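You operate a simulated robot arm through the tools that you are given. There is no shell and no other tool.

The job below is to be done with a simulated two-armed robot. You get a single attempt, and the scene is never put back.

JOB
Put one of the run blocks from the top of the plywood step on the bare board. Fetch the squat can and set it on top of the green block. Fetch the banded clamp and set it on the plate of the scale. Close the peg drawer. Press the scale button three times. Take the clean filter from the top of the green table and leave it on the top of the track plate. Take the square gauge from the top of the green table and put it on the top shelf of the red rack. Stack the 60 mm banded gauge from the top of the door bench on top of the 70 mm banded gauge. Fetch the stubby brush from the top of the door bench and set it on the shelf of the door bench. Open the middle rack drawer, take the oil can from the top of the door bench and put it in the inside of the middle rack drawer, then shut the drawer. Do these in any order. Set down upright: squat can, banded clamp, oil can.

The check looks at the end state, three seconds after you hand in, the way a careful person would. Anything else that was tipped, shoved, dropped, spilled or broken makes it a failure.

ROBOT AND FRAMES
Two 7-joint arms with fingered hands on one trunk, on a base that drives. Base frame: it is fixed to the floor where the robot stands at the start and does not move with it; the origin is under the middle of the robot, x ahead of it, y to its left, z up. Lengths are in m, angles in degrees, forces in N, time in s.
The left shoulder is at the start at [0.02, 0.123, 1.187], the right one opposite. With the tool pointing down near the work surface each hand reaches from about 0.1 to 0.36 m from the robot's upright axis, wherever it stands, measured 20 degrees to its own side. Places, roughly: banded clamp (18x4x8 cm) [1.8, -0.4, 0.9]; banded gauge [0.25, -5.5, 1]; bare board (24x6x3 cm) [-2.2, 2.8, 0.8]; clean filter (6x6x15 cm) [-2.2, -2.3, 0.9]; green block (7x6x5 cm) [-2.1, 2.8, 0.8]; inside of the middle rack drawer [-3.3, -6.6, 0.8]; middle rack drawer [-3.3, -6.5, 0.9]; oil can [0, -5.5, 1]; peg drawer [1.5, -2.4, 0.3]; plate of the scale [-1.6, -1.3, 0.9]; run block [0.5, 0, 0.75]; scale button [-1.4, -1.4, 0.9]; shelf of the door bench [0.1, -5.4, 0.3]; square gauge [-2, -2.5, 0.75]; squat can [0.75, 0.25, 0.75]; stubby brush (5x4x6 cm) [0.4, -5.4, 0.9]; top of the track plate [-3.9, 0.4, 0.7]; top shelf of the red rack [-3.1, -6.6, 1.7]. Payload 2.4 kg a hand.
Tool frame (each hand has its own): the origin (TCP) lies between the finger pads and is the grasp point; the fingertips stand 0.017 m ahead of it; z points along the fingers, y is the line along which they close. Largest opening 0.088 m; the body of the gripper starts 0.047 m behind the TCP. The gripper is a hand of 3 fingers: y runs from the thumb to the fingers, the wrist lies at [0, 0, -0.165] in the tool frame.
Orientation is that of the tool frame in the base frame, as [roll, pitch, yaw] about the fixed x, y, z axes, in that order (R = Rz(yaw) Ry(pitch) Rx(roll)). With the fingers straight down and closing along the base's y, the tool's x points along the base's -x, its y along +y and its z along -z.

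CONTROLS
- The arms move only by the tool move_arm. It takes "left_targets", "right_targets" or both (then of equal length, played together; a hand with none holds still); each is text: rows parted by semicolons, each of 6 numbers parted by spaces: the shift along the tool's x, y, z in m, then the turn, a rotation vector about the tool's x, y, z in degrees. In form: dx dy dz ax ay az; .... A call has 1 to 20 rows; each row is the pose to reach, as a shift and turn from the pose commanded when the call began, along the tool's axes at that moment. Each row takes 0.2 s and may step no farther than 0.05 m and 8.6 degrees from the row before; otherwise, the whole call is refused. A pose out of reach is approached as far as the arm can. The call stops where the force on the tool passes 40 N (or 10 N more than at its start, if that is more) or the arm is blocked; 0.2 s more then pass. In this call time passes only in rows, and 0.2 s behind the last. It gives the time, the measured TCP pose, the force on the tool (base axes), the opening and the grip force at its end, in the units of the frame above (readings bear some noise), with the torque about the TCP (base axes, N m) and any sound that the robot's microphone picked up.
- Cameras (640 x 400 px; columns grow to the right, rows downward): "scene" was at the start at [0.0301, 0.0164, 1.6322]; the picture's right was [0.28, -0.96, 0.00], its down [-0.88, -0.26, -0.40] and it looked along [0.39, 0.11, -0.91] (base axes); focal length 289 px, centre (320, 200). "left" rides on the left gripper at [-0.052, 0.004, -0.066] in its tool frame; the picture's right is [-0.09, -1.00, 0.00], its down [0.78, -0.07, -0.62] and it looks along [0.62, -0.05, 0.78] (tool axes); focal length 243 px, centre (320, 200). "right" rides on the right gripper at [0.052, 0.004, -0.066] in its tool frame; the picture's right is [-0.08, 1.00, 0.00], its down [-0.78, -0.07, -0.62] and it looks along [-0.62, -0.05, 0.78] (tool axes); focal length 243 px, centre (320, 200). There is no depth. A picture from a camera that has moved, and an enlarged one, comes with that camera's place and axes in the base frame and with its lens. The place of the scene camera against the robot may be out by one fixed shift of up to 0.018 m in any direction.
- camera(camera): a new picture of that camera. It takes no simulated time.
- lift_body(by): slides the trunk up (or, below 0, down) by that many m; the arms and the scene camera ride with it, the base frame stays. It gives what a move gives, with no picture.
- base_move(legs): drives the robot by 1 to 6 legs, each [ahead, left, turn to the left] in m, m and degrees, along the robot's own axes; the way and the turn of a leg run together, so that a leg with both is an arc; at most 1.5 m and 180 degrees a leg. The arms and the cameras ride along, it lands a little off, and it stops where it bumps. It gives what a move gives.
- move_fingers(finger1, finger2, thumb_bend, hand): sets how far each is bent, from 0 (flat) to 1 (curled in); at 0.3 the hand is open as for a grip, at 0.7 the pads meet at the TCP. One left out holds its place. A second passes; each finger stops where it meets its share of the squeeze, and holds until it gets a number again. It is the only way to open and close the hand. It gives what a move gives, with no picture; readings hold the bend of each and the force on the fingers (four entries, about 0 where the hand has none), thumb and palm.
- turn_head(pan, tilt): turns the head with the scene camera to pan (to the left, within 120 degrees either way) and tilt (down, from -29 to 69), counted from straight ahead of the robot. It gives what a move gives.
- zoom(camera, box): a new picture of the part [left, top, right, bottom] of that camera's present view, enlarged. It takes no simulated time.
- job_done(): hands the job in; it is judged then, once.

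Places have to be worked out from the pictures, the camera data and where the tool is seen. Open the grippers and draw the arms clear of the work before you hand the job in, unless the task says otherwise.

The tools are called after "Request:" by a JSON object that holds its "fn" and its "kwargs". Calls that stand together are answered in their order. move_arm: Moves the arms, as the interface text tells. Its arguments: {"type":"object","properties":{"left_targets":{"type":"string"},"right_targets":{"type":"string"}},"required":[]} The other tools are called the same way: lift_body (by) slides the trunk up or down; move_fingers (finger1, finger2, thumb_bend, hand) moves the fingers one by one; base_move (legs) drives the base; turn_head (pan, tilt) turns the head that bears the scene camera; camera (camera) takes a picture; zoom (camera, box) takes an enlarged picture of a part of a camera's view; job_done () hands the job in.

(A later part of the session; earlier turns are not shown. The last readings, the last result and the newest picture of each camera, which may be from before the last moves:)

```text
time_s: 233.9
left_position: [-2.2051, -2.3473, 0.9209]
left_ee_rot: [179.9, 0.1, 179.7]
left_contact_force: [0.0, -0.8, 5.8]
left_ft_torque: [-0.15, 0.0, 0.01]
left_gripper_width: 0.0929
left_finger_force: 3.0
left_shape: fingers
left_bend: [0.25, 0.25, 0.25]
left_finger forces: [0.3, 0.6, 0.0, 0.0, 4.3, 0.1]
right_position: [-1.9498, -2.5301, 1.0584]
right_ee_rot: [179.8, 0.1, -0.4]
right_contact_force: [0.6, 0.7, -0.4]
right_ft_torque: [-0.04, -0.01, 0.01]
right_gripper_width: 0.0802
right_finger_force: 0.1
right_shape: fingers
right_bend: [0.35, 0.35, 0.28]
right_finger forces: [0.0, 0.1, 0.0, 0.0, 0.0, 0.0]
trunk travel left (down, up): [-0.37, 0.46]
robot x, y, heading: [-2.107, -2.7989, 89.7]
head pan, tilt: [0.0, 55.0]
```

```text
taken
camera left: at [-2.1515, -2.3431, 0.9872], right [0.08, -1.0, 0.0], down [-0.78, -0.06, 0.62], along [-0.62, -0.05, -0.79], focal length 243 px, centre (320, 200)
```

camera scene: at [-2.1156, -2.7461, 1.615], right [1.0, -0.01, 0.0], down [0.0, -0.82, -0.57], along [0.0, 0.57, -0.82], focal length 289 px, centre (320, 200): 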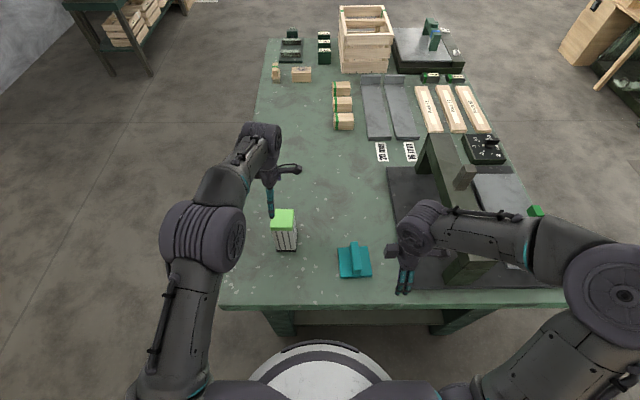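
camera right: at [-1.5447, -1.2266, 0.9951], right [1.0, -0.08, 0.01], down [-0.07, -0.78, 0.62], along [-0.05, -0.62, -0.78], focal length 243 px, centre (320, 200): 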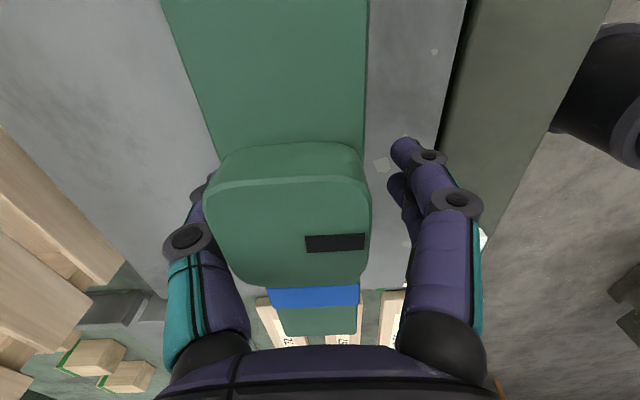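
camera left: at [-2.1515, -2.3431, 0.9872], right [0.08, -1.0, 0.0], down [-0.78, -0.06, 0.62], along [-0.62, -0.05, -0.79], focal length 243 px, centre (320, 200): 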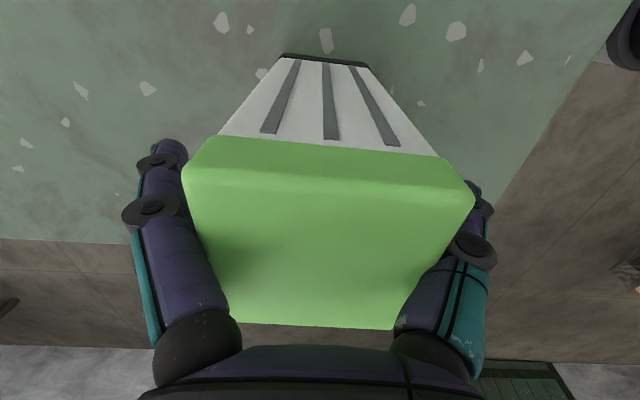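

The thumb's base touches the cap's edge at this depth. I back up 15 mm and shift 2 mm toward the thumb side before gripping.

Request:
{"fn": "move_arm", "kwargs": {"left_targets": "0 0 -0.01 0 0 0; 0 -0.002 -0.017 0 0 0"}}

Request:
{"fn": "camera", "kwargs": {"camera": "left"}}

```text
time_s: 234.5
left_position: [-2.2041, -2.3483, 0.9365]
left_ee_rot: [-180.0, 0.1, 179.7]
left_contact_force: [-0.9, -0.3, 0.3]
left_ft_torque: [0.0, -0.02, -0.03]
left_gripper_width: 0.0913
left_finger_force: 0.0
left_shape: fingers
left_bend: [0.25, 0.25, 0.25]
left_finger forces: [0.0, 0.0, 0.0, 0.0, 0.0, 0.0]
right_position: [-1.9504, -2.5307, 1.0582]
right_ee_rot: [179.7, 0.1, -0.4]
right_contact_force: [0.4, -0.4, -0.1]
right_ft_torque: [0.03, 0.03, 0.03]
right_gripper_width: 0.0803
right_finger_force: 0.1
right_shape: fingers
right_bend: [0.35, 0.35, 0.28]
right_finger forces: [0.0, 0.0, 0.0, 0.0, 0.0, 0.0]
trunk travel left (down, up): [-0.37, 0.46]
robot x, y, heading: [-2.1095, -2.7971, 89.7]
head pan, tilt: [0.0, 55.0]
```

```text
taken
camera left: at [-2.1513, -2.3451, 1.0034], right [0.08, -1.0, 0.0], down [-0.78, -0.06, 0.62], along [-0.62, -0.05, -0.79], focal length 243 px, centre (320, 200)
```

left: 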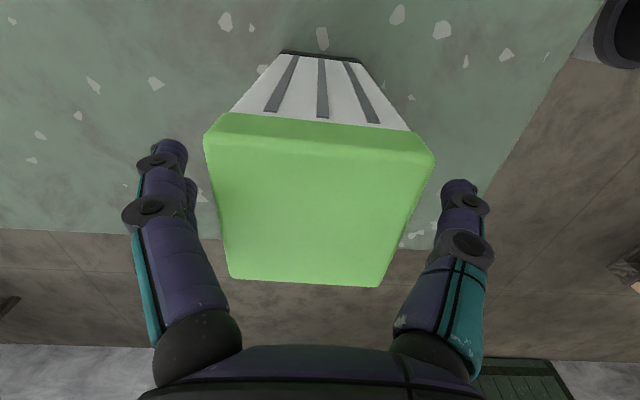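

Free of contact and centred. I close the left hand on the filter moderately.

Request:
{"fn": "move_fingers", "kwargs": {"hand": "left", "finger1": 0.62, "finger2": 0.62, "thumb_bend": 0.62}}

Request:
{"fn": "camera", "kwargs": {"camera": "left"}}

```text
time_s: 235.5
left_position: [-2.2035, -2.3487, 0.937]
left_ee_rot: [180.0, 0.1, 179.7]
left_contact_force: [-0.3, 0.0, 0.5]
left_ft_torque: [0.09, -0.01, 0.02]
left_gripper_width: 0.0505
left_finger_force: 13.1
left_shape: fingers
left_bend: [0.47, 0.47, 0.52]
left_finger forces: [6.4, 6.6, 0.0, 0.0, 12.9, 0.0]
right_position: [-1.951, -2.5306, 1.0582]
right_ee_rot: [179.7, 0.1, -0.3]
right_contact_force: [-0.8, 1.5, 0.1]
right_ft_torque: [-0.04, 0.02, 0.01]
right_gripper_width: 0.0803
right_finger_force: 0.0
right_shape: fingers
right_bend: [0.35, 0.35, 0.28]
right_finger forces: [0.1, 0.1, 0.0, 0.0, 0.1, 0.0]
trunk travel left (down, up): [-0.37, 0.46]
robot x, y, heading: [-2.1086, -2.8034, 89.8]
head pan, tilt: [0.0, 55.0]
```

```text
taken
camera left: at [-2.1513, -2.3449, 1.0034], right [0.08, -1.0, 0.0], down [-0.78, -0.06, 0.62], along [-0.62, -0.05, -0.79], focal length 243 px, centre (320, 200)
```

left: 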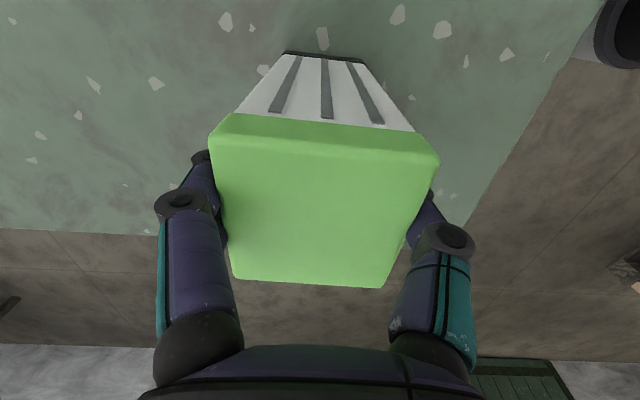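

Gripped with 13 N. I lift straight up and bring it back to the left carrying pose.

Request:
{"fn": "move_arm", "kwargs": {"left_targets": "0 0 -0.015 0 0 0; 0 0 -0.05 0 0 0; 0 0 -0.09 0 0 0; 0 0 -0.13 0 0 0; 0.015 -0.035 -0.15 0 0 0; 0.03 -0.075 -0.15 0 0 0; 0.045 -0.115 -0.15 0 0 0; 0.06 -0.15 -0.15 0 0 0; 0.08 -0.185 -0.15 0 0 0"}}

Request:
{"fn": "camera", "kwargs": {"camera": "left"}}

Request:
{"fn": "camera", "kwargs": {"camera": "scene"}}

Request:
{"fn": "zoom", "kwargs": {"camera": "scene", "box": [310, 210, 430, 300]}}

```text
time_s: 237.5
left_position: [-2.2844, -2.5339, 1.0873]
left_ee_rot: [179.9, 0.2, 179.7]
left_contact_force: [0.1, -0.5, -2.3]
left_ft_torque: [0.01, -0.02, 0.01]
left_gripper_width: 0.0498
left_finger_force: 12.7
left_shape: fingers
left_bend: [0.47, 0.47, 0.53]
left_finger forces: [6.4, 6.6, 0.0, 0.1, 13.0, 0.0]
right_position: [-1.9505, -2.5306, 1.0592]
right_ee_rot: [179.7, 0.1, -0.3]
right_contact_force: [-0.4, -0.1, 0.1]
right_ft_torque: [0.05, 0.0, 0.04]
right_gripper_width: 0.0803
right_finger_force: 0.0
right_shape: fingers
right_bend: [0.35, 0.35, 0.28]
right_finger forces: [0.0, 0.0, 0.0, 0.0, 0.1, 0.1]
trunk travel left (down, up): [-0.37, 0.46]
robot x, y, heading: [-2.1095, -2.7962, 89.8]
head pan, tilt: [0.0, 55.0]
```

```text
taken
camera left: at [-2.2327, -2.53, 1.1522], right [0.08, -1.0, 0.0], down [-0.78, -0.06, 0.62], along [-0.62, -0.05, -0.79], focal length 243 px, centre (320, 200)
```

left: 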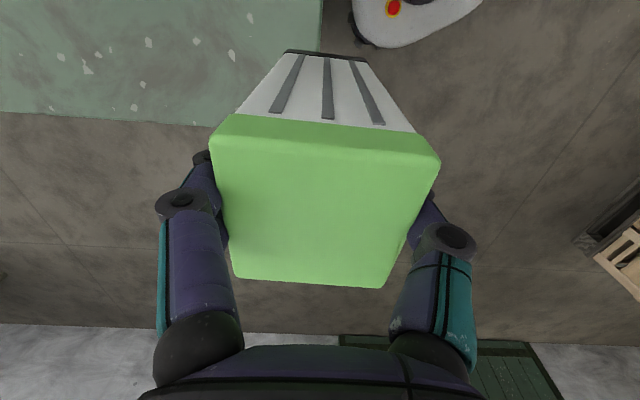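

```text
taken
camera scene: at [-2.1163, -2.7477, 1.6151], right [1.0, -0.01, 0.0], down [0.0, -0.82, -0.57], along [0.0, 0.57, -0.82], focal length 289 px, centre (320, 200)
```

scene: 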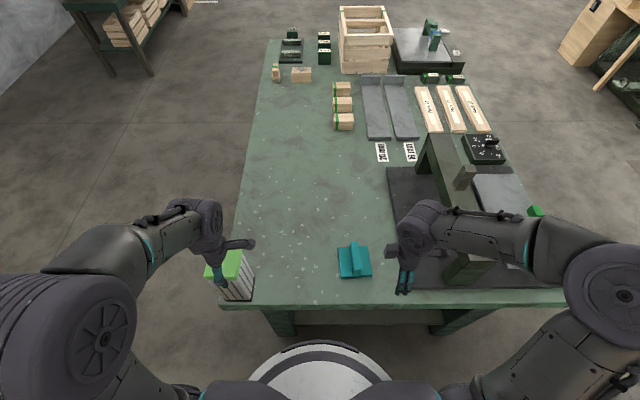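

```text
4.44 times, centred on (370, 255) of scene
camera zoom: at [-2.1163, -2.7477, 1.6151], right [1.0, -0.01, 0.0], down [0.0, -0.82, -0.57], along [0.0, 0.57, -0.82], focal length 1285 px, centre (98, -44)
```

zoom: 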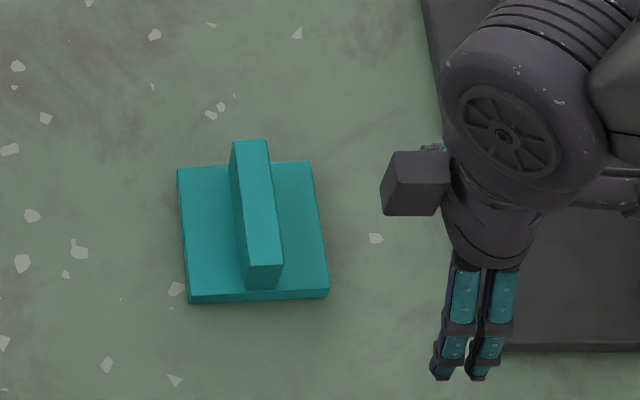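

The gauge is a teal base with a thin upright plate (≈2.3 cm thick) running along y, at about (−2.016, −2.415). I bring the right hand above it while turning it back to natural yaw so it closes along x.

Request:
{"fn": "move_arm", "kwargs": {"right_targets": "-0.006 -0.0105 0 0 0 8.2; -0.012 -0.021 0 0 0 16.4; -0.018 -0.0315 0 0 0 24.6; -0.024 -0.042 0 0 0 32.8; -0.03 -0.0525 0 0 0 41; -0.036 -0.063 0.01 0 0 49.2; -0.042 -0.0735 0.02 0 0 57.4; -0.048 -0.084 0.035 0 0 65.6; -0.054 -0.0945 0.05 0 0 73.8; -0.06 -0.105 0.065 0 0 82; -0.066 -0.115 0.079 0 0 90"}}

Request:
{"fn": "camera", "kwargs": {"camera": "right"}}

Request:
{"fn": "camera", "kwargs": {"camera": "scene"}}

```text
time_s: 239.9
left_position: [-2.2845, -2.5321, 1.0853]
left_ee_rot: [180.0, 0.1, 179.6]
left_contact_force: [0.0, 0.7, -2.8]
left_ft_torque: [-0.03, 0.01, -0.02]
left_gripper_width: 0.05
left_finger_force: 13.6
left_shape: fingers
left_bend: [0.47, 0.47, 0.53]
left_finger forces: [6.4, 6.7, 0.1, 0.1, 12.9, 0.1]
right_position: [-2.0162, -2.4131, 0.9791]
right_ee_rot: [179.9, -0.3, -90.5]
right_contact_force: [0.4, 0.3, 0.4]
right_ft_torque: [0.01, -0.03, 0.02]
right_gripper_width: 0.0802
right_finger_force: 0.2
right_shape: fingers
right_bend: [0.35, 0.35, 0.28]
right_finger forces: [0.0, 0.0, 0.1, 0.0, 0.0, 0.0]
trunk travel left (down, up): [-0.37, 0.46]
robot x, y, heading: [-2.1081, -2.8035, 89.9]
head pan, tilt: [0.0, 55.0]
```

```text
taken
camera right: at [-2.0212, -2.4647, 1.0437], right [-1.0, 0.09, 0.0], down [0.07, 0.78, 0.62], along [0.06, 0.61, -0.79], focal length 243 px, centre (320, 200)
```

right: 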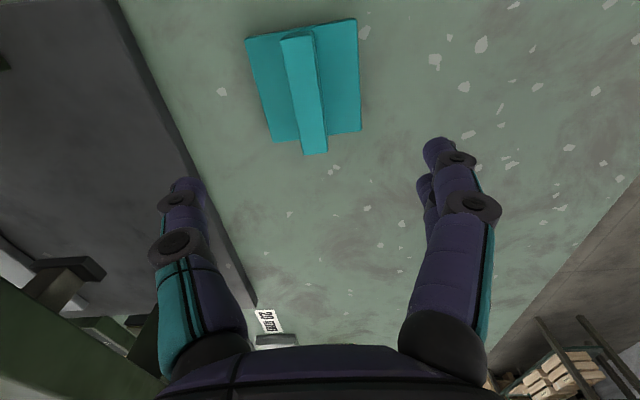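

```text
taken
camera scene: at [-2.1161, -2.7464, 1.615], right [1.0, -0.01, 0.0], down [0.0, -0.82, -0.57], along [0.0, 0.57, -0.82], focal length 289 px, centre (320, 200)
```

scene: 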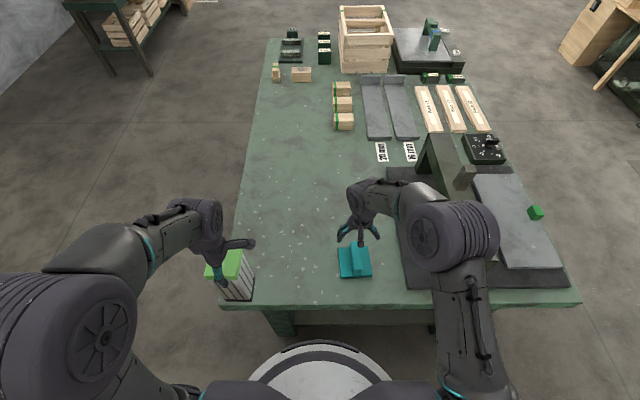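

Upright centre reads about (−2.006, −2.4195). I shift accordingly and lower to 0.915.

Request:
{"fn": "move_arm", "kwargs": {"right_targets": "0.006 -0.01 0.03 0 0 0; 0.006 -0.01 0.064 0 0 0"}}

Request:
{"fn": "camera", "kwargs": {"camera": "right"}}

```text
time_s: 240.5
left_position: [-2.2843, -2.532, 1.087]
left_ee_rot: [-180.0, 0.0, 179.6]
left_contact_force: [0.4, 1.2, -2.6]
left_ft_torque: [0.04, -0.03, 0.01]
left_gripper_width: 0.05
left_finger_force: 13.0
left_shape: fingers
left_bend: [0.47, 0.47, 0.53]
left_finger forces: [6.4, 6.7, 0.1, 0.0, 13.0, 0.1]
right_position: [-2.005, -2.4198, 0.9134]
right_ee_rot: [179.9, -0.3, -90.3]
right_contact_force: [0.4, -0.5, 0.4]
right_ft_torque: [0.0, -0.02, 0.01]
right_gripper_width: 0.0806
right_finger_force: 0.1
right_shape: fingers
right_bend: [0.35, 0.35, 0.28]
right_finger forces: [0.0, 0.1, 0.0, 0.0, 0.0, 0.0]
trunk travel left (down, up): [-0.37, 0.46]
robot x, y, heading: [-2.1083, -2.7974, 89.5]
head pan, tilt: [0.0, 55.0]
```

```text
taken
camera right: at [-2.0096, -2.4709, 0.9799], right [-1.0, 0.09, 0.0], down [0.07, 0.78, 0.62], along [0.06, 0.61, -0.79], focal length 243 px, centre (320, 200)
```

right: 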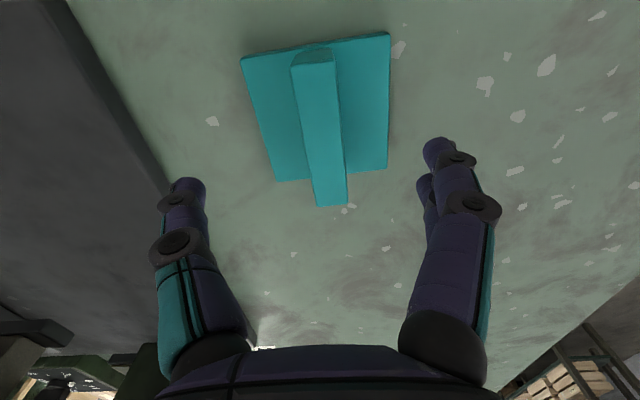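

The upright's top is near z≈0.85, spanning y −2.455…−2.37. I descend to z≈0.846 around it, centred.

Request:
{"fn": "move_arm", "kwargs": {"right_targets": "-0.004 0.001 0.025 0 0 0; -0.007 0.001 0.05 0 0 0; -0.007 0.001 0.066 0 0 0"}}

Request:
{"fn": "camera", "kwargs": {"camera": "right"}}

Request:
{"fn": "zoom", "kwargs": {"camera": "scene", "box": [310, 180, 430, 300]}}

```text
time_s: 241.3
left_position: [-2.2844, -2.532, 1.0861]
left_ee_rot: [180.0, 0.1, 179.7]
left_contact_force: [0.2, -0.6, -1.7]
left_ft_torque: [-0.01, -0.04, 0.02]
left_gripper_width: 0.0501
left_finger_force: 13.1
left_shape: fingers
left_bend: [0.47, 0.47, 0.53]
left_finger forces: [6.4, 6.6, 0.1, 0.0, 13.0, 0.1]
right_position: [-2.0076, -2.4145, 0.8494]
right_ee_rot: [180.0, -0.3, -90.3]
right_contact_force: [0.3, 0.2, 0.4]
right_ft_torque: [0.01, -0.04, -0.02]
right_gripper_width: 0.0802
right_finger_force: 0.0
right_shape: fingers
right_bend: [0.35, 0.35, 0.28]
right_finger forces: [0.0, 0.1, 0.0, 0.0, 0.0, 0.0]
trunk travel left (down, up): [-0.37, 0.46]
robot x, y, heading: [-2.1099, -2.8002, 89.6]
head pan, tilt: [0.0, 55.0]
```

```text
taken
camera right: at [-2.011, -2.4647, 0.9149], right [-1.0, 0.09, 0.0], down [0.07, 0.78, 0.62], along [0.05, 0.61, -0.79], focal length 243 px, centre (320, 200)
```

right: 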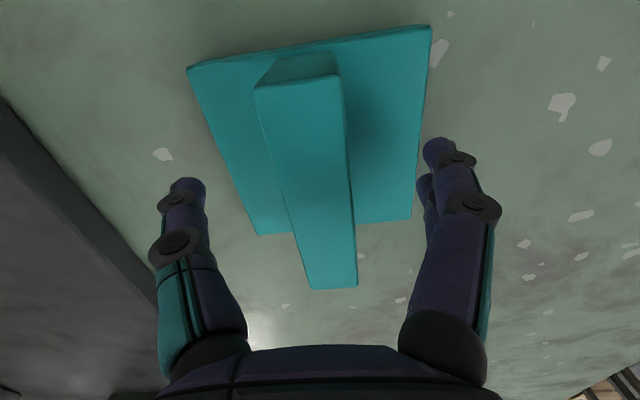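

```text
3.33 times, centred on (370, 240) of scene
camera zoom: at [-2.1159, -2.7465, 1.6151], right [1.0, -0.01, 0.0], down [0.0, -0.82, -0.57], along [0.0, 0.57, -0.82], focal length 964 px, centre (153, 67)
```

zoom: 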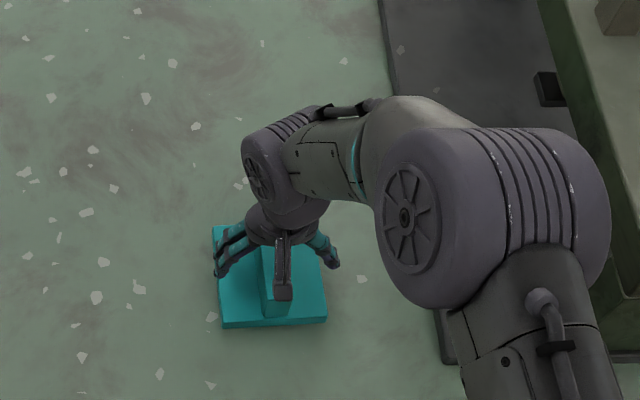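

Upright is centred between the fingers, its top ~1.3 cm above the TCP. I close the right hand.

Request:
{"fn": "move_fingers", "kwargs": {"hand": "right", "finger1": 0.75, "finger2": 0.75, "thumb_bend": 0.75}}

Request:
{"fn": "move_arm", "kwargs": {"right_targets": "0 0 -0.015 0 0 0; 0 0 -0.03 0 0 0"}}

Request:
{"fn": "camera", "kwargs": {"camera": "right"}}

```text
time_s: 242.3
left_position: [-2.2847, -2.5323, 1.0871]
left_ee_rot: [180.0, 0.1, 179.6]
left_contact_force: [0.4, 0.7, -3.2]
left_ft_torque: [0.04, 0.02, -0.05]
left_gripper_width: 0.05
left_finger_force: 12.6
left_shape: fingers
left_bend: [0.47, 0.47, 0.53]
left_finger forces: [6.4, 6.6, 0.0, 0.1, 13.0, 0.0]
right_position: [-2.0061, -2.414, 0.8507]
right_ee_rot: [179.9, -0.3, -90.4]
right_contact_force: [0.9, -0.6, 0.1]
right_ft_torque: [0.03, -0.02, 0.01]
right_gripper_width: 0.0142
right_finger_force: 9.4
right_shape: fingers
right_bend: [0.71, 0.7, 0.64]
right_finger forces: [4.7, 4.9, 0.0, 0.0, 9.8, 0.0]
trunk travel left (down, up): [-0.37, 0.46]
robot x, y, heading: [-2.1075, -2.8021, 89.8]
head pan, tilt: [0.0, 55.0]
```

```text
time_s: 242.9
left_position: [-2.2844, -2.5317, 1.0862]
left_ee_rot: [180.0, 0.2, 179.7]
left_contact_force: [0.5, 0.7, -3.2]
left_ft_torque: [-0.03, -0.01, 0.02]
left_gripper_width: 0.0504
left_finger_force: 12.5
left_shape: fingers
left_bend: [0.47, 0.47, 0.53]
left_finger forces: [6.3, 6.6, 0.0, 0.0, 13.0, 0.1]
right_position: [-2.0083, -2.4137, 0.8781]
right_ee_rot: [179.9, -0.3, -90.4]
right_contact_force: [-0.3, 0.4, -3.2]
right_ft_torque: [0.0, 0.02, 0.0]
right_gripper_width: 0.0141
right_finger_force: 10.2
right_shape: fingers
right_bend: [0.71, 0.7, 0.64]
right_finger forces: [4.9, 4.9, 0.0, 0.0, 9.9, 0.0]
trunk travel left (down, up): [-0.37, 0.46]
robot x, y, heading: [-2.1092, -2.7955, 89.8]
head pan, tilt: [0.0, 55.0]
```

```text
taken
camera right: at [-2.0125, -2.4645, 0.9445], right [-1.0, 0.09, 0.0], down [0.07, 0.78, 0.62], along [0.06, 0.61, -0.79], focal length 243 px, centre (320, 200)
```

right: 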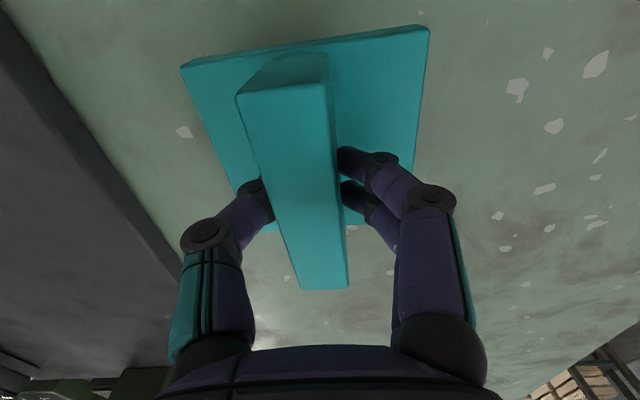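

Gauge held level (9.9 N). I raise it and pull the right hand in, then back away and drive around the table's west side toward the track plate at (−3.9, 0.4).

Request:
{"fn": "move_arm", "kwargs": {"right_targets": "0 0 -0.04 0 0 0; 0 0 -0.08 0 0 0; 0 0 -0.12 0 0 0; 0.03 -0.015 -0.15 0 0 0; 0.065 -0.03 -0.17 0 0 0; 0.1 -0.045 -0.18 0 0 0; 0.135 -0.06 -0.18 0 0 0"}}

Request:
{"fn": "base_move", "kwargs": {"legs": [[-0.35, 0, 0.3], [0, 0.95, 0], [1.4, 0, 0], [1.4, 0, 0]]}}

Request:
{"fn": "turn_head", "kwargs": {"pan": 60, "tilt": 30}}

Request:
{"fn": "camera", "kwargs": {"camera": "scene"}}

```text
time_s: 244.5
left_position: [-2.2835, -2.5317, 1.0858]
left_ee_rot: [-180.0, 0.1, 179.7]
left_contact_force: [-0.5, -0.7, -2.9]
left_ft_torque: [-0.03, 0.01, 0.0]
left_gripper_width: 0.0502
left_finger_force: 12.8
left_shape: fingers
left_bend: [0.47, 0.47, 0.53]
left_finger forces: [6.3, 6.6, 0.0, 0.0, 13.0, 0.0]
right_position: [-1.9481, -2.5511, 1.0586]
right_ee_rot: [180.0, -0.3, -90.4]
right_contact_force: [0.9, 0.0, -2.8]
right_ft_torque: [-0.02, 0.02, -0.03]
right_gripper_width: 0.014
right_finger_force: 9.9
right_shape: fingers
right_bend: [0.71, 0.7, 0.64]
right_finger forces: [4.9, 4.8, 0.1, 0.1, 9.8, 0.0]
trunk travel left (down, up): [-0.37, 0.46]
robot x, y, heading: [-2.1074, -2.8002, 89.4]
head pan, tilt: [0.0, 55.0]
```

```text
time_s: 264.5
left_position: [-3.1358, -0.0489, 1.0861]
left_ee_rot: [-179.9, 0.1, 178.0]
left_contact_force: [0.6, 0.4, -2.1]
left_ft_torque: [-0.01, -0.06, -0.01]
left_gripper_width: 0.0498
left_finger_force: 13.5
left_shape: fingers
left_bend: [0.47, 0.47, 0.53]
left_finger forces: [6.4, 6.7, 0.1, 0.0, 13.0, 0.0]
right_position: [-2.8022, -0.0775, 1.0589]
right_ee_rot: [-180.0, -0.3, -92.0]
right_contact_force: [-0.1, 0.2, -2.8]
right_ft_torque: [-0.03, 0.03, 0.01]
right_gripper_width: 0.014
right_finger_force: 10.0
right_shape: fingers
right_bend: [0.71, 0.71, 0.64]
right_finger forces: [4.9, 4.8, 0.0, 0.0, 9.9, 0.0]
trunk travel left (down, up): [-0.37, 0.46]
robot x, y, heading: [-2.9693, -0.3215, 87.8]
head pan, tilt: [0.0, 55.0]
```

```text
time_s: 265.8
left_position: [-3.1364, -0.0497, 1.0857]
left_ee_rot: [-180.0, 0.2, 177.8]
left_contact_force: [0.4, -0.9, -2.9]
left_ft_torque: [-0.01, -0.02, 0.04]
left_gripper_width: 0.0497
left_finger_force: 13.0
left_shape: fingers
left_bend: [0.47, 0.47, 0.53]
left_finger forces: [6.4, 6.6, 0.0, 0.0, 12.8, 0.0]
right_position: [-2.8008, -0.0758, 1.0585]
right_ee_rot: [180.0, -0.3, -92.1]
right_contact_force: [-0.2, 0.4, -2.2]
right_ft_torque: [0.01, 0.02, 0.0]
right_gripper_width: 0.0141
right_finger_force: 10.0
right_shape: fingers
right_bend: [0.71, 0.71, 0.64]
right_finger forces: [4.9, 4.8, 0.0, 0.0, 9.9, 0.0]
trunk travel left (down, up): [-0.37, 0.46]
robot x, y, heading: [-2.9678, -0.3247, 87.7]
head pan, tilt: [60.0, 30.0]
```

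```text
taken
camera scene: at [-3.0541, -0.2929, 1.6511], right [0.53, 0.85, 0.0], down [0.42, -0.27, -0.87], along [-0.73, 0.46, -0.5], focal length 289 px, centre (320, 200)
```

scene: 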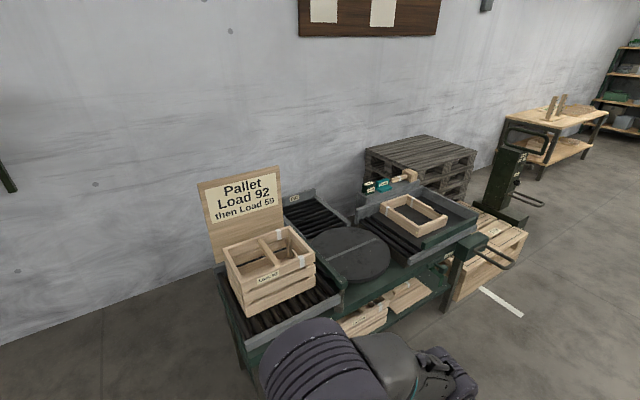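

The round turntable plate at about (−3.89, 0.40) is the track plate. I advance to y≈0.42 a bit farther out, turn to face −x, and look from there.

Request:
{"fn": "base_move", "kwargs": {"legs": [[0.75, -0.18, 0], [0, 0, 92.3]]}}

Request:
{"fn": "turn_head", "kwargs": {"pan": 0, "tilt": 40}}

Request:
{"fn": "camera", "kwargs": {"camera": "scene"}}

```text
time_s: 273.8
left_position: [-3.0307, 0.254, 1.086]
left_ee_rot: [-180.0, 0.2, -91.7]
left_contact_force: [0.5, 0.7, -1.6]
left_ft_torque: [0.02, -0.02, -0.02]
left_gripper_width: 0.0496
left_finger_force: 12.7
left_shape: fingers
left_bend: [0.47, 0.47, 0.53]
left_finger forces: [6.2, 6.4, 0.0, 0.0, 12.4, 0.1]
right_position: [-3.0066, 0.5895, 1.0599]
right_ee_rot: [179.9, -0.3, -1.7]
right_contact_force: [0.5, 0.4, -3.8]
right_ft_torque: [-0.03, -0.01, 0.0]
right_gripper_width: 0.0141
right_finger_force: 8.8
right_shape: fingers
right_bend: [0.71, 0.71, 0.64]
right_finger forces: [4.8, 4.6, 0.0, 0.0, 9.4, 0.0]
trunk travel left (down, up): [-0.37, 0.46]
robot x, y, heading: [-2.7605, 0.4181, 178.3]
head pan, tilt: [60.0, 30.0]
```

```text
time_s: 275.1
left_position: [-3.0318, 0.2544, 1.0866]
left_ee_rot: [179.9, 0.1, -91.5]
left_contact_force: [1.1, 0.2, -2.5]
left_ft_torque: [0.0, 0.0, -0.01]
left_gripper_width: 0.0498
left_finger_force: 12.5
left_shape: fingers
left_bend: [0.47, 0.47, 0.53]
left_finger forces: [6.2, 6.4, 0.0, 0.0, 12.5, 0.0]
right_position: [-3.0067, 0.5891, 1.06]
right_ee_rot: [179.8, -0.4, -1.7]
right_contact_force: [-0.5, 1.2, -2.5]
right_ft_torque: [-0.01, 0.02, -0.01]
right_gripper_width: 0.014
right_finger_force: 9.2
right_shape: fingers
right_bend: [0.71, 0.71, 0.64]
right_finger forces: [4.8, 4.6, 0.0, 0.0, 9.5, 0.0]
trunk travel left (down, up): [-0.37, 0.46]
robot x, y, heading: [-2.7633, 0.4189, 178.2]
head pan, tilt: [0.0, 40.0]
```

```text
taken
camera scene: at [-2.8338, 0.4248, 1.6357], right [0.03, 1.0, 0.0], down [0.64, -0.02, -0.77], along [-0.77, 0.02, -0.64], focal length 289 px, centre (320, 200)
```

scene: 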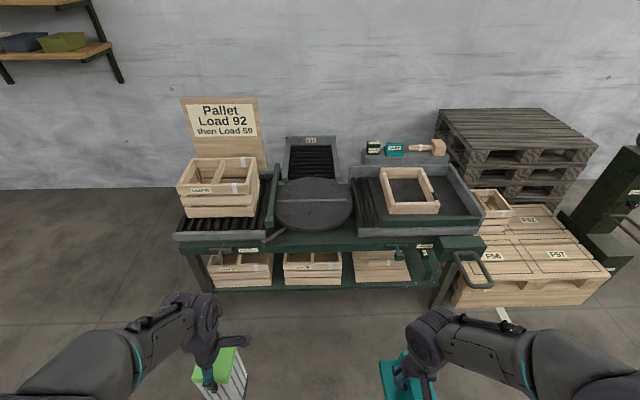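

Request:
{"fn": "zoom", "kwargs": {"camera": "scene", "box": [170, 130, 490, 300]}}

```text
2.00 times, centred on (330, 215) of scene
camera zoom: at [-2.8338, 0.4248, 1.6357], right [0.03, 1.0, 0.0], down [0.64, -0.02, -0.77], along [-0.77, 0.02, -0.64], focal length 578 px, centre (300, 170)
```

zoom: 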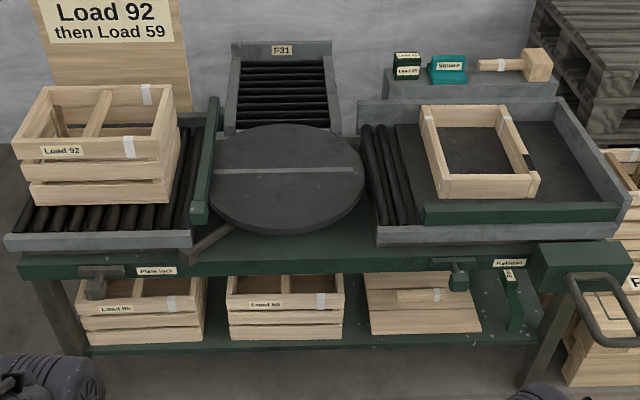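

The round plate's centre is about (−3.89, 0.43), radius ≈0.18; the front rail is at x≈−3.68. I drive up to x≈−3.44.

Request:
{"fn": "base_move", "kwargs": {"legs": [[0.5, -0.05, 1.7], [0.17, 0, 0]]}}

Request:
{"fn": "turn_head", "kwargs": {"pan": 0, "tilt": 55}}

Request:
{"fn": "camera", "kwargs": {"camera": "scene"}}

```text
time_s: 279.1
left_position: [-3.6967, 0.3037, 1.086]
left_ee_rot: [180.0, 0.1, -90.1]
left_contact_force: [-1.0, -0.7, -1.7]
left_ft_torque: [0.01, -0.01, -0.04]
left_gripper_width: 0.0499
left_finger_force: 13.2
left_shape: fingers
left_bend: [0.47, 0.47, 0.53]
left_finger forces: [6.3, 6.5, 0.0, 0.0, 12.7, 0.0]
right_position: [-3.6812, 0.6414, 1.0597]
right_ee_rot: [179.9, -0.3, -0.2]
right_contact_force: [0.3, 0.9, -2.6]
right_ft_torque: [-0.01, -0.02, 0.02]
right_gripper_width: 0.0137
right_finger_force: 9.2
right_shape: fingers
right_bend: [0.71, 0.71, 0.64]
right_finger forces: [4.8, 4.6, 0.1, 0.1, 9.6, 0.0]
trunk travel left (down, up): [-0.37, 0.46]
robot x, y, heading: [-3.4311, 0.4827, 179.5]
head pan, tilt: [0.0, 40.0]
```

```text
time_s: 279.9
left_position: [-3.6973, 0.305, 1.0853]
left_ee_rot: [179.9, 0.1, -90.2]
left_contact_force: [0.4, 0.0, -2.1]
left_ft_torque: [0.03, -0.02, -0.03]
left_gripper_width: 0.05
left_finger_force: 12.7
left_shape: fingers
left_bend: [0.47, 0.47, 0.53]
left_finger forces: [6.3, 6.4, 0.1, 0.0, 12.6, 0.1]
right_position: [-3.6809, 0.641, 1.059]
right_ee_rot: [179.9, -0.3, -0.2]
right_contact_force: [0.1, 0.0, -2.7]
right_ft_torque: [-0.02, 0.0, 0.02]
right_gripper_width: 0.0141
right_finger_force: 9.8
right_shape: fingers
right_bend: [0.71, 0.71, 0.64]
right_finger forces: [4.9, 4.6, 0.0, 0.0, 9.6, 0.0]
trunk travel left (down, up): [-0.37, 0.46]
robot x, y, heading: [-3.4302, 0.4805, 179.5]
head pan, tilt: [0.0, 55.0]
```

```text
taken
camera scene: at [-3.4907, 0.4806, 1.6151], right [0.0, 1.0, 0.0], down [0.82, 0.0, -0.57], along [-0.57, 0.0, -0.82], focal length 289 px, centre (320, 200)
```

scene: 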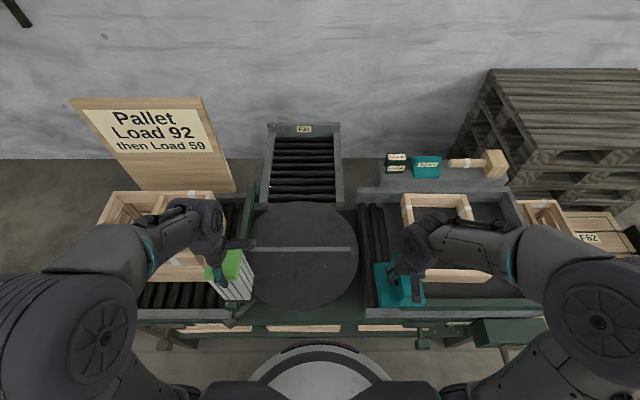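

I move the filter over the plate's near half, target about (−3.85, 0.45).

Request:
{"fn": "move_arm", "kwargs": {"left_targets": "-0.029 0.03 0 0 0 0; -0.058 0.061 0 0 0 0; -0.087 0.092 0 0 0 0; -0.116 0.122 0.02 0 0 0; -0.145 0.153 0.05 0 0 0; -0.145 0.153 0.09 0 0 0"}}

Request:
{"fn": "camera", "kwargs": {"camera": "scene"}}

Request:
{"fn": "camera", "kwargs": {"camera": "left"}}

```text
refused: row 5 steps farther than a row can; nothing moved
```

```text
taken
camera scene: at [-3.4907, 0.4806, 1.6151], right [0.0, 1.0, 0.0], down [0.82, 0.0, -0.57], along [-0.57, 0.0, -0.82], focal length 289 px, centre (320, 200)
```

scene: 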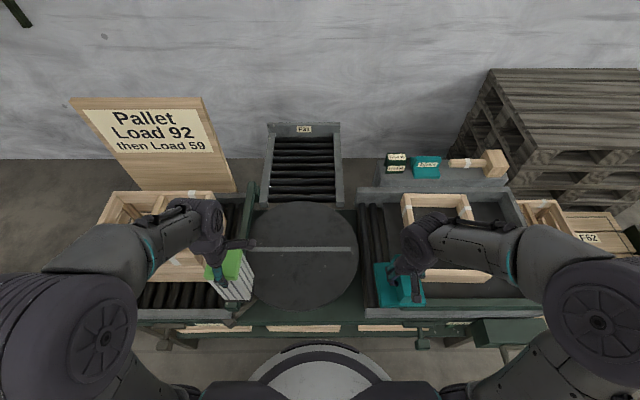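

```text
taken
camera left: at [-3.7012, 0.3558, 1.1519], right [1.0, 0.08, 0.0], down [0.07, -0.78, 0.62], along [0.05, -0.62, -0.79], focal length 243 px, centre (320, 200)
```

left: 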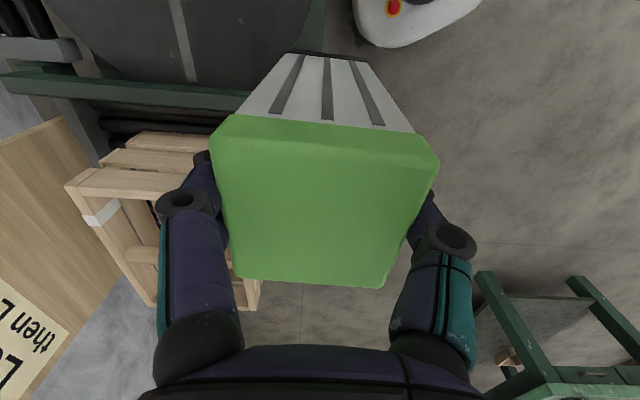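

One row was too long; I split it.

Request:
{"fn": "move_arm", "kwargs": {"left_targets": "-0.029 0.03 0 0 0 0; -0.058 0.061 0 0 0 0; -0.087 0.092 0 0 0 0; -0.116 0.122 0.01 0 0 0; -0.145 0.153 0.025 0 0 0; -0.145 0.153 0.06 0 0 0; -0.145 0.153 0.09 0 0 0"}}

Request:
{"fn": "camera", "kwargs": {"camera": "scene"}}

Request:
{"fn": "camera", "kwargs": {"camera": "left"}}

```text
time_s: 281.5
left_position: [-3.85, 0.4514, 0.9932]
left_ee_rot: [-179.8, 0.1, -90.1]
left_contact_force: [0.0, 0.2, -2.3]
left_ft_torque: [0.01, 0.01, 0.0]
left_gripper_width: 0.0495
left_finger_force: 12.3
left_shape: fingers
left_bend: [0.48, 0.47, 0.53]
left_finger forces: [6.3, 6.4, 0.0, 0.1, 12.6, 0.0]
right_position: [-3.6802, 0.6413, 1.0587]
right_ee_rot: [179.9, -0.3, -0.2]
right_contact_force: [0.0, 0.6, -3.0]
right_ft_torque: [-0.01, -0.01, 0.02]
right_gripper_width: 0.0142
right_finger_force: 8.9
right_shape: fingers
right_bend: [0.71, 0.71, 0.64]
right_finger forces: [4.8, 4.6, 0.0, 0.1, 9.6, 0.0]
trunk travel left (down, up): [-0.37, 0.46]
robot x, y, heading: [-3.4313, 0.4788, 180.1]
head pan, tilt: [0.0, 55.0]
```

```text
taken
camera scene: at [-3.4912, 0.481, 1.615], right [0.0, 1.0, 0.0], down [0.82, 0.0, -0.57], along [-0.57, 0.0, -0.82], focal length 289 px, centre (320, 200)
```

scene: 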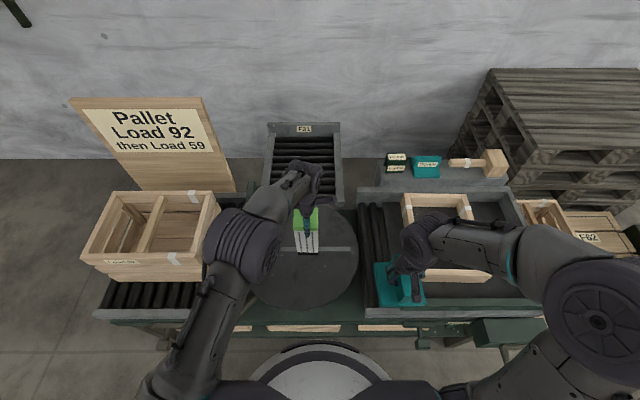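

```text
taken
camera left: at [-3.8542, 0.5026, 1.06], right [1.0, 0.08, 0.0], down [0.06, -0.78, 0.62], along [0.05, -0.62, -0.78], focal length 243 px, centre (320, 200)
```

left: 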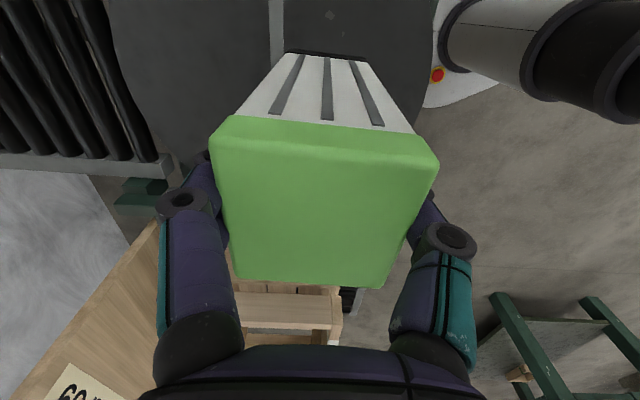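

Filter is over the plate's near half. I lower it in stages, watching the forearm's clearance to the crate.

Request:
{"fn": "move_arm", "kwargs": {"left_targets": "0 -0.008 0.035 0 0 0; 0 -0.008 0.07 0 0 0; 0 -0.008 0.095 0 0 0"}}

Request:
{"fn": "camera", "kwargs": {"camera": "left"}}

Request:
{"fn": "zoom", "kwargs": {"camera": "scene", "box": [200, 140, 400, 320]}}

```text
time_s: 282.3
left_position: [-3.8404, 0.4501, 0.8999]
left_ee_rot: [179.9, 0.1, -90.1]
left_contact_force: [-0.6, -0.1, -2.4]
left_ft_torque: [0.0, -0.03, 0.0]
left_gripper_width: 0.0493
left_finger_force: 12.9
left_shape: fingers
left_bend: [0.48, 0.48, 0.53]
left_finger forces: [6.3, 6.5, 0.0, 0.0, 12.5, 0.1]
right_position: [-3.6816, 0.6406, 1.0601]
right_ee_rot: [179.9, -0.3, -0.2]
right_contact_force: [0.6, 0.6, -2.7]
right_ft_torque: [-0.01, -0.03, 0.01]
right_gripper_width: 0.0139
right_finger_force: 9.4
right_shape: fingers
right_bend: [0.71, 0.71, 0.64]
right_finger forces: [4.7, 4.5, 0.0, 0.0, 9.6, 0.0]
trunk travel left (down, up): [-0.37, 0.46]
robot x, y, heading: [-3.4291, 0.4774, 179.8]
head pan, tilt: [0.0, 55.0]
```

```text
taken
camera left: at [-3.8457, 0.502, 0.9666], right [1.0, 0.08, 0.0], down [0.07, -0.78, 0.62], along [0.05, -0.62, -0.79], focal length 243 px, centre (320, 200)
```

left: 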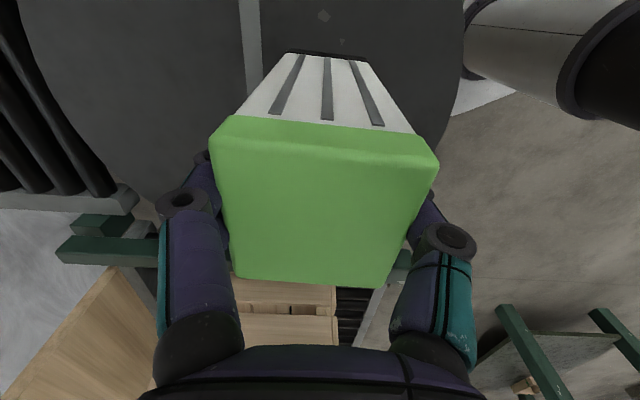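

```text
2.22 times, centred on (300, 230) of scene
camera zoom: at [-3.491, 0.4808, 1.615], right [0.0, 1.0, 0.0], down [0.82, 0.0, -0.57], along [-0.57, 0.0, -0.82], focal length 643 px, centre (364, 133)
```

zoom: 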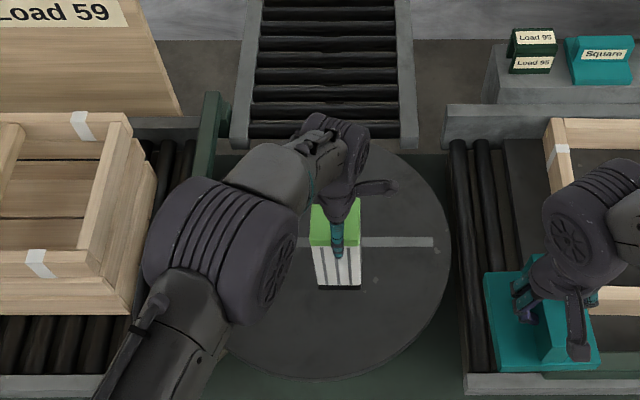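

Request:
{"fn": "move_arm", "kwargs": {"left_targets": "0 0 0.012 0 0 0; 0 0 0.024 0 0 0"}}

Request:
{"fn": "zoom", "kwargs": {"camera": "scene", "box": [200, 140, 400, 320]}}

```text
time_s: 282.9
left_position: [-3.8413, 0.4514, 0.8781]
left_ee_rot: [-180.0, 0.1, -90.0]
left_contact_force: [-0.5, -0.1, -2.7]
left_ft_torque: [0.0, 0.01, 0.06]
left_gripper_width: 0.0497
left_finger_force: 12.8
left_shape: fingers
left_bend: [0.48, 0.48, 0.53]
left_finger forces: [6.2, 6.4, 0.0, 0.1, 12.6, 0.0]
right_position: [-3.6802, 0.64, 1.0594]
right_ee_rot: [179.9, -0.3, -0.2]
right_contact_force: [-0.8, 0.3, -3.4]
right_ft_torque: [-0.04, -0.03, -0.03]
right_gripper_width: 0.0134
right_finger_force: 10.0
right_shape: fingers
right_bend: [0.71, 0.71, 0.64]
right_finger forces: [4.8, 4.7, 0.0, 0.0, 9.6, 0.0]
trunk travel left (down, up): [-0.37, 0.46]
robot x, y, heading: [-3.43, 0.4837, 179.7]
head pan, tilt: [0.0, 55.0]
```

```text
2.22 times, centred on (300, 230) of scene
camera zoom: at [-3.4908, 0.4808, 1.615], right [0.0, 1.0, 0.0], down [0.82, 0.0, -0.57], along [-0.57, 0.0, -0.82], focal length 643 px, centre (364, 133)
```

zoom: 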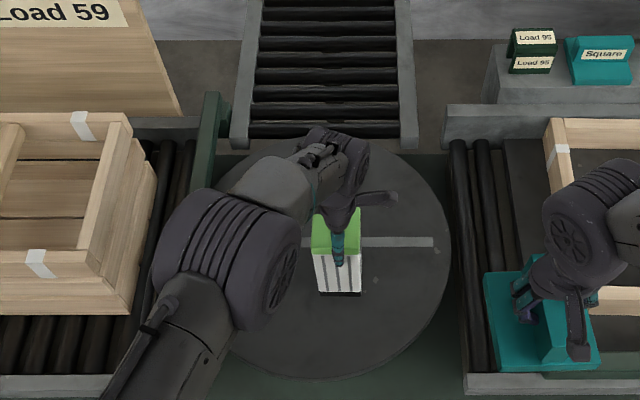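

Request:
{"fn": "move_arm", "kwargs": {"left_targets": "0 0 0.008 0 0 0"}}

```text
time_s: 283.3
left_position: [-3.8418, 0.4519, 0.8703]
left_ee_rot: [180.0, 0.1, -90.1]
left_contact_force: [1.5, -0.8, -1.5]
left_ft_torque: [0.01, -0.03, 0.02]
left_gripper_width: 0.0492
left_finger_force: 12.8
left_shape: fingers
left_bend: [0.48, 0.48, 0.53]
left_finger forces: [6.2, 6.4, 0.0, 0.0, 12.6, 0.1]
right_position: [-3.6802, 0.6407, 1.0589]
right_ee_rot: [179.8, -0.3, -0.2]
right_contact_force: [1.0, -0.5, -3.2]
right_ft_torque: [0.03, 0.01, 0.04]
right_gripper_width: 0.0139
right_finger_force: 9.7
right_shape: fingers
right_bend: [0.71, 0.71, 0.64]
right_finger forces: [4.8, 4.7, 0.0, 0.0, 9.6, 0.0]
trunk travel left (down, up): [-0.37, 0.46]
robot x, y, heading: [-3.4318, 0.482, 179.7]
head pan, tilt: [0.0, 55.0]
```

Request:
{"fn": "move_arm", "kwargs": {"left_targets": "0 0 0.006 0 0 0"}}

```text
time_s: 283.7
left_position: [-3.8416, 0.4512, 0.8635]
left_ee_rot: [179.9, 0.1, -90.1]
left_contact_force: [0.1, -0.1, -3.1]
left_ft_torque: [0.02, 0.01, 0.05]
left_gripper_width: 0.0496
left_finger_force: 12.8
left_shape: fingers
left_bend: [0.48, 0.48, 0.53]
left_finger forces: [6.2, 6.4, 0.1, 0.1, 12.6, 0.0]
right_position: [-3.6803, 0.6404, 1.0603]
right_ee_rot: [179.9, -0.3, -0.2]
right_contact_force: [0.3, 0.0, -4.2]
right_ft_torque: [-0.04, 0.0, 0.0]
right_gripper_width: 0.0142
right_finger_force: 9.6
right_shape: fingers
right_bend: [0.71, 0.71, 0.64]
right_finger forces: [4.8, 4.7, 0.1, 0.0, 9.6, 0.0]
trunk travel left (down, up): [-0.37, 0.46]
robot x, y, heading: [-3.4323, 0.4797, 179.7]
head pan, tilt: [0.0, 55.0]
```

Request:
{"fn": "move_arm", "kwargs": {"left_targets": "0 0 0.006 0 0 0"}}

Request:
{"fn": "zoom", "kwargs": {"camera": "left", "box": [180, 0, 480, 200]}}

```text
time_s: 284.1
left_position: [-3.8401, 0.4506, 0.8574]
left_ee_rot: [179.9, 0.2, -90.1]
left_contact_force: [0.1, 0.4, 1.5]
left_ft_torque: [-0.01, 0.04, -0.02]
left_gripper_width: 0.0494
left_finger_force: 12.7
left_shape: fingers
left_bend: [0.48, 0.48, 0.53]
left_finger forces: [6.1, 6.2, 0.0, 0.0, 13.0, 0.0]
right_position: [-3.6796, 0.64, 1.059]
right_ee_rot: [180.0, -0.3, -0.2]
right_contact_force: [-0.7, -0.2, -2.6]
right_ft_torque: [0.02, 0.01, 0.01]
right_gripper_width: 0.0142
right_finger_force: 9.5
right_shape: fingers
right_bend: [0.71, 0.71, 0.64]
right_finger forces: [4.9, 4.6, 0.1, 0.1, 9.5, 0.0]
trunk travel left (down, up): [-0.37, 0.46]
robot x, y, heading: [-3.4294, 0.4822, 179.9]
head pan, tilt: [0.0, 55.0]
```

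```text
2.00 times, centred on (330, 100) of left
camera zoom: at [-3.8455, 0.502, 0.9238], right [1.0, 0.08, 0.0], down [0.07, -0.78, 0.62], along [0.05, -0.62, -0.79], focal length 485 px, centre (300, 400)
```

zoom: 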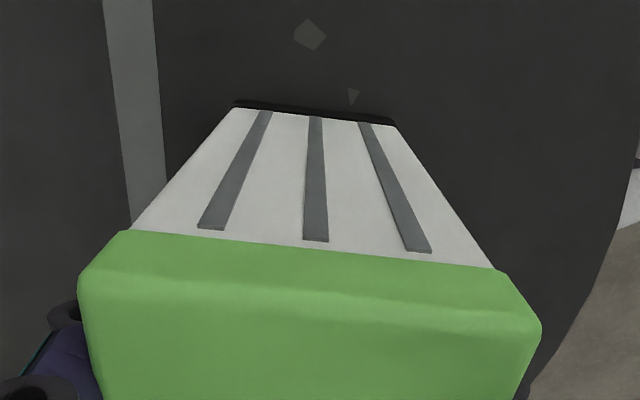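

Contact: the load reversed to +1.5 N. I release the filter.

Request:
{"fn": "move_fingers", "kwargs": {"hand": "left", "finger1": 0.32, "finger2": 0.32, "thumb_bend": 0.35}}

Request:
{"fn": "camera", "kwargs": {"camera": "left"}}

```text
time_s: 285.1
left_position: [-3.8409, 0.4495, 0.8582]
left_ee_rot: [-180.0, 0.1, -90.1]
left_contact_force: [-0.6, 0.5, 0.2]
left_ft_torque: [-0.02, 0.01, 0.02]
left_gripper_width: 0.0763
left_finger_force: 0.1
left_shape: fingers
left_bend: [0.32, 0.32, 0.35]
left_finger forces: [0.0, 0.0, 0.1, 0.0, 0.1, 0.0]
right_position: [-3.6808, 0.6407, 1.0601]
right_ee_rot: [180.0, -0.3, -0.2]
right_contact_force: [-0.4, 0.1, -3.5]
right_ft_torque: [-0.03, -0.02, -0.03]
right_gripper_width: 0.0139
right_finger_force: 8.9
right_shape: fingers
right_bend: [0.71, 0.71, 0.64]
right_finger forces: [4.8, 4.7, 0.0, 0.0, 9.6, 0.0]
trunk travel left (down, up): [-0.37, 0.46]
robot x, y, heading: [-3.432, 0.485, 179.7]
head pan, tilt: [0.0, 55.0]
```

```text
taken
camera left: at [-3.8456, 0.5017, 0.9234], right [1.0, 0.08, 0.0], down [0.07, -0.78, 0.62], along [0.05, -0.62, -0.78], focal length 243 px, centre (320, 200)
```

left: 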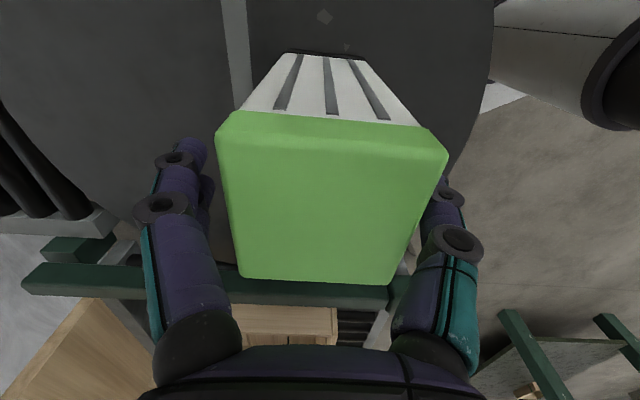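

Standing free. I open the thumb wider and lift straight up.

Request:
{"fn": "move_fingers", "kwargs": {"hand": "left", "finger1": 0.25, "finger2": 0.25, "thumb_bend": 0.22}}

Request:
{"fn": "move_arm", "kwargs": {"left_targets": "0 0 -0.02 0 0 0; 0 0 -0.05 0 0 0; 0 0 -0.09 0 0 0; 0 0 -0.13 0 0 0; 0 0 -0.17 0 0 0; 0.03 -0.03 -0.19 0 0 0; 0.065 -0.06 -0.2 0 0 0; 0.1 -0.09 -0.2 0 0 0; 0.13 -0.125 -0.2 0 0 0"}}

Request:
{"fn": "camera", "kwargs": {"camera": "scene"}}

Request:
{"fn": "zoom", "kwargs": {"camera": "scene", "box": [230, 180, 390, 320]}}

```text
time_s: 286.1
left_position: [-3.841, 0.4501, 0.858]
left_ee_rot: [-180.0, 0.2, -90.2]
left_contact_force: [0.5, 0.3, -0.5]
left_ft_torque: [-0.03, 0.02, 0.03]
left_gripper_width: 0.0932
left_finger_force: 0.1
left_shape: fingers
left_bend: [0.25, 0.25, 0.22]
left_finger forces: [0.0, 0.0, 0.1, 0.0, 0.0, 0.0]
right_position: [-3.6798, 0.6406, 1.0597]
right_ee_rot: [179.8, -0.2, -0.2]
right_contact_force: [-0.5, -0.2, -2.9]
right_ft_torque: [0.0, -0.01, 0.01]
right_gripper_width: 0.0141
right_finger_force: 9.4
right_shape: fingers
right_bend: [0.71, 0.71, 0.64]
right_finger forces: [4.8, 4.6, 0.0, 0.0, 9.6, 0.0]
trunk travel left (down, up): [-0.37, 0.46]
robot x, y, heading: [-3.432, 0.4812, 180.1]
head pan, tilt: [0.0, 55.0]
```

```text
time_s: 288.1
left_position: [-3.718, 0.3224, 1.0586]
left_ee_rot: [179.8, 0.0, -90.1]
left_contact_force: [-0.2, -0.9, 0.2]
left_ft_torque: [0.02, -0.02, -0.01]
left_gripper_width: 0.0932
left_finger_force: 0.1
left_shape: fingers
left_bend: [0.25, 0.25, 0.22]
left_finger forces: [0.0, 0.1, 0.1, 0.1, 0.0, 0.0]
right_position: [-3.6795, 0.6411, 1.06]
right_ee_rot: [180.0, -0.3, -0.2]
right_contact_force: [0.6, 0.1, -2.9]
right_ft_torque: [-0.03, -0.02, 0.01]
right_gripper_width: 0.014
right_finger_force: 9.3
right_shape: fingers
right_bend: [0.71, 0.71, 0.64]
right_finger forces: [4.8, 4.6, 0.1, 0.1, 9.6, 0.0]
trunk travel left (down, up): [-0.37, 0.46]
robot x, y, heading: [-3.4313, 0.4794, 179.7]
head pan, tilt: [0.0, 55.0]
```

```text
taken
camera scene: at [-3.4899, 0.4804, 1.6151], right [0.0, 1.0, 0.0], down [0.82, 0.0, -0.57], along [-0.57, 0.0, -0.82], focal length 289 px, centre (320, 200)
```

scene: 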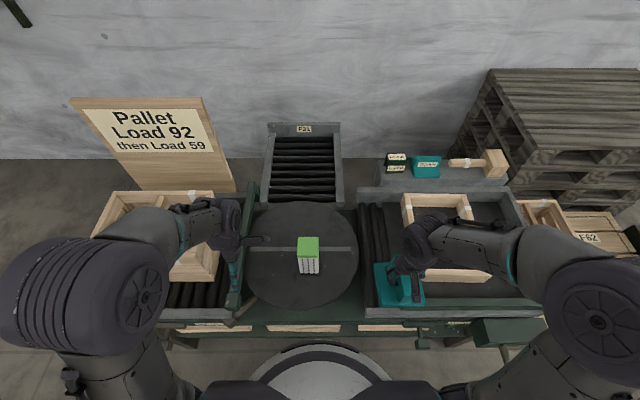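

```text
2.86 times, centred on (310, 250) of scene
camera zoom: at [-3.4899, 0.4804, 1.6151], right [0.0, 1.0, 0.0], down [0.82, 0.0, -0.57], along [-0.57, 0.0, -0.82], focal length 826 px, centre (349, 57)
```

zoom: 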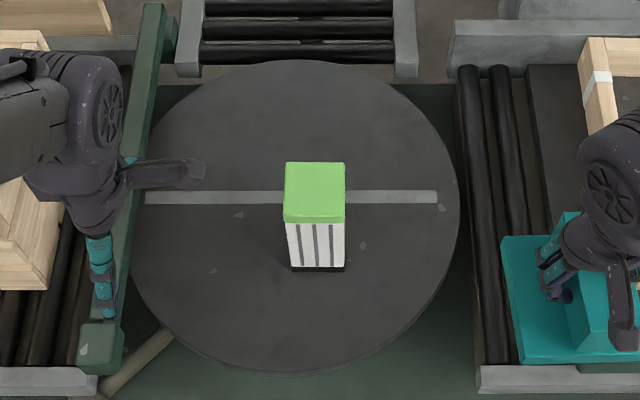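

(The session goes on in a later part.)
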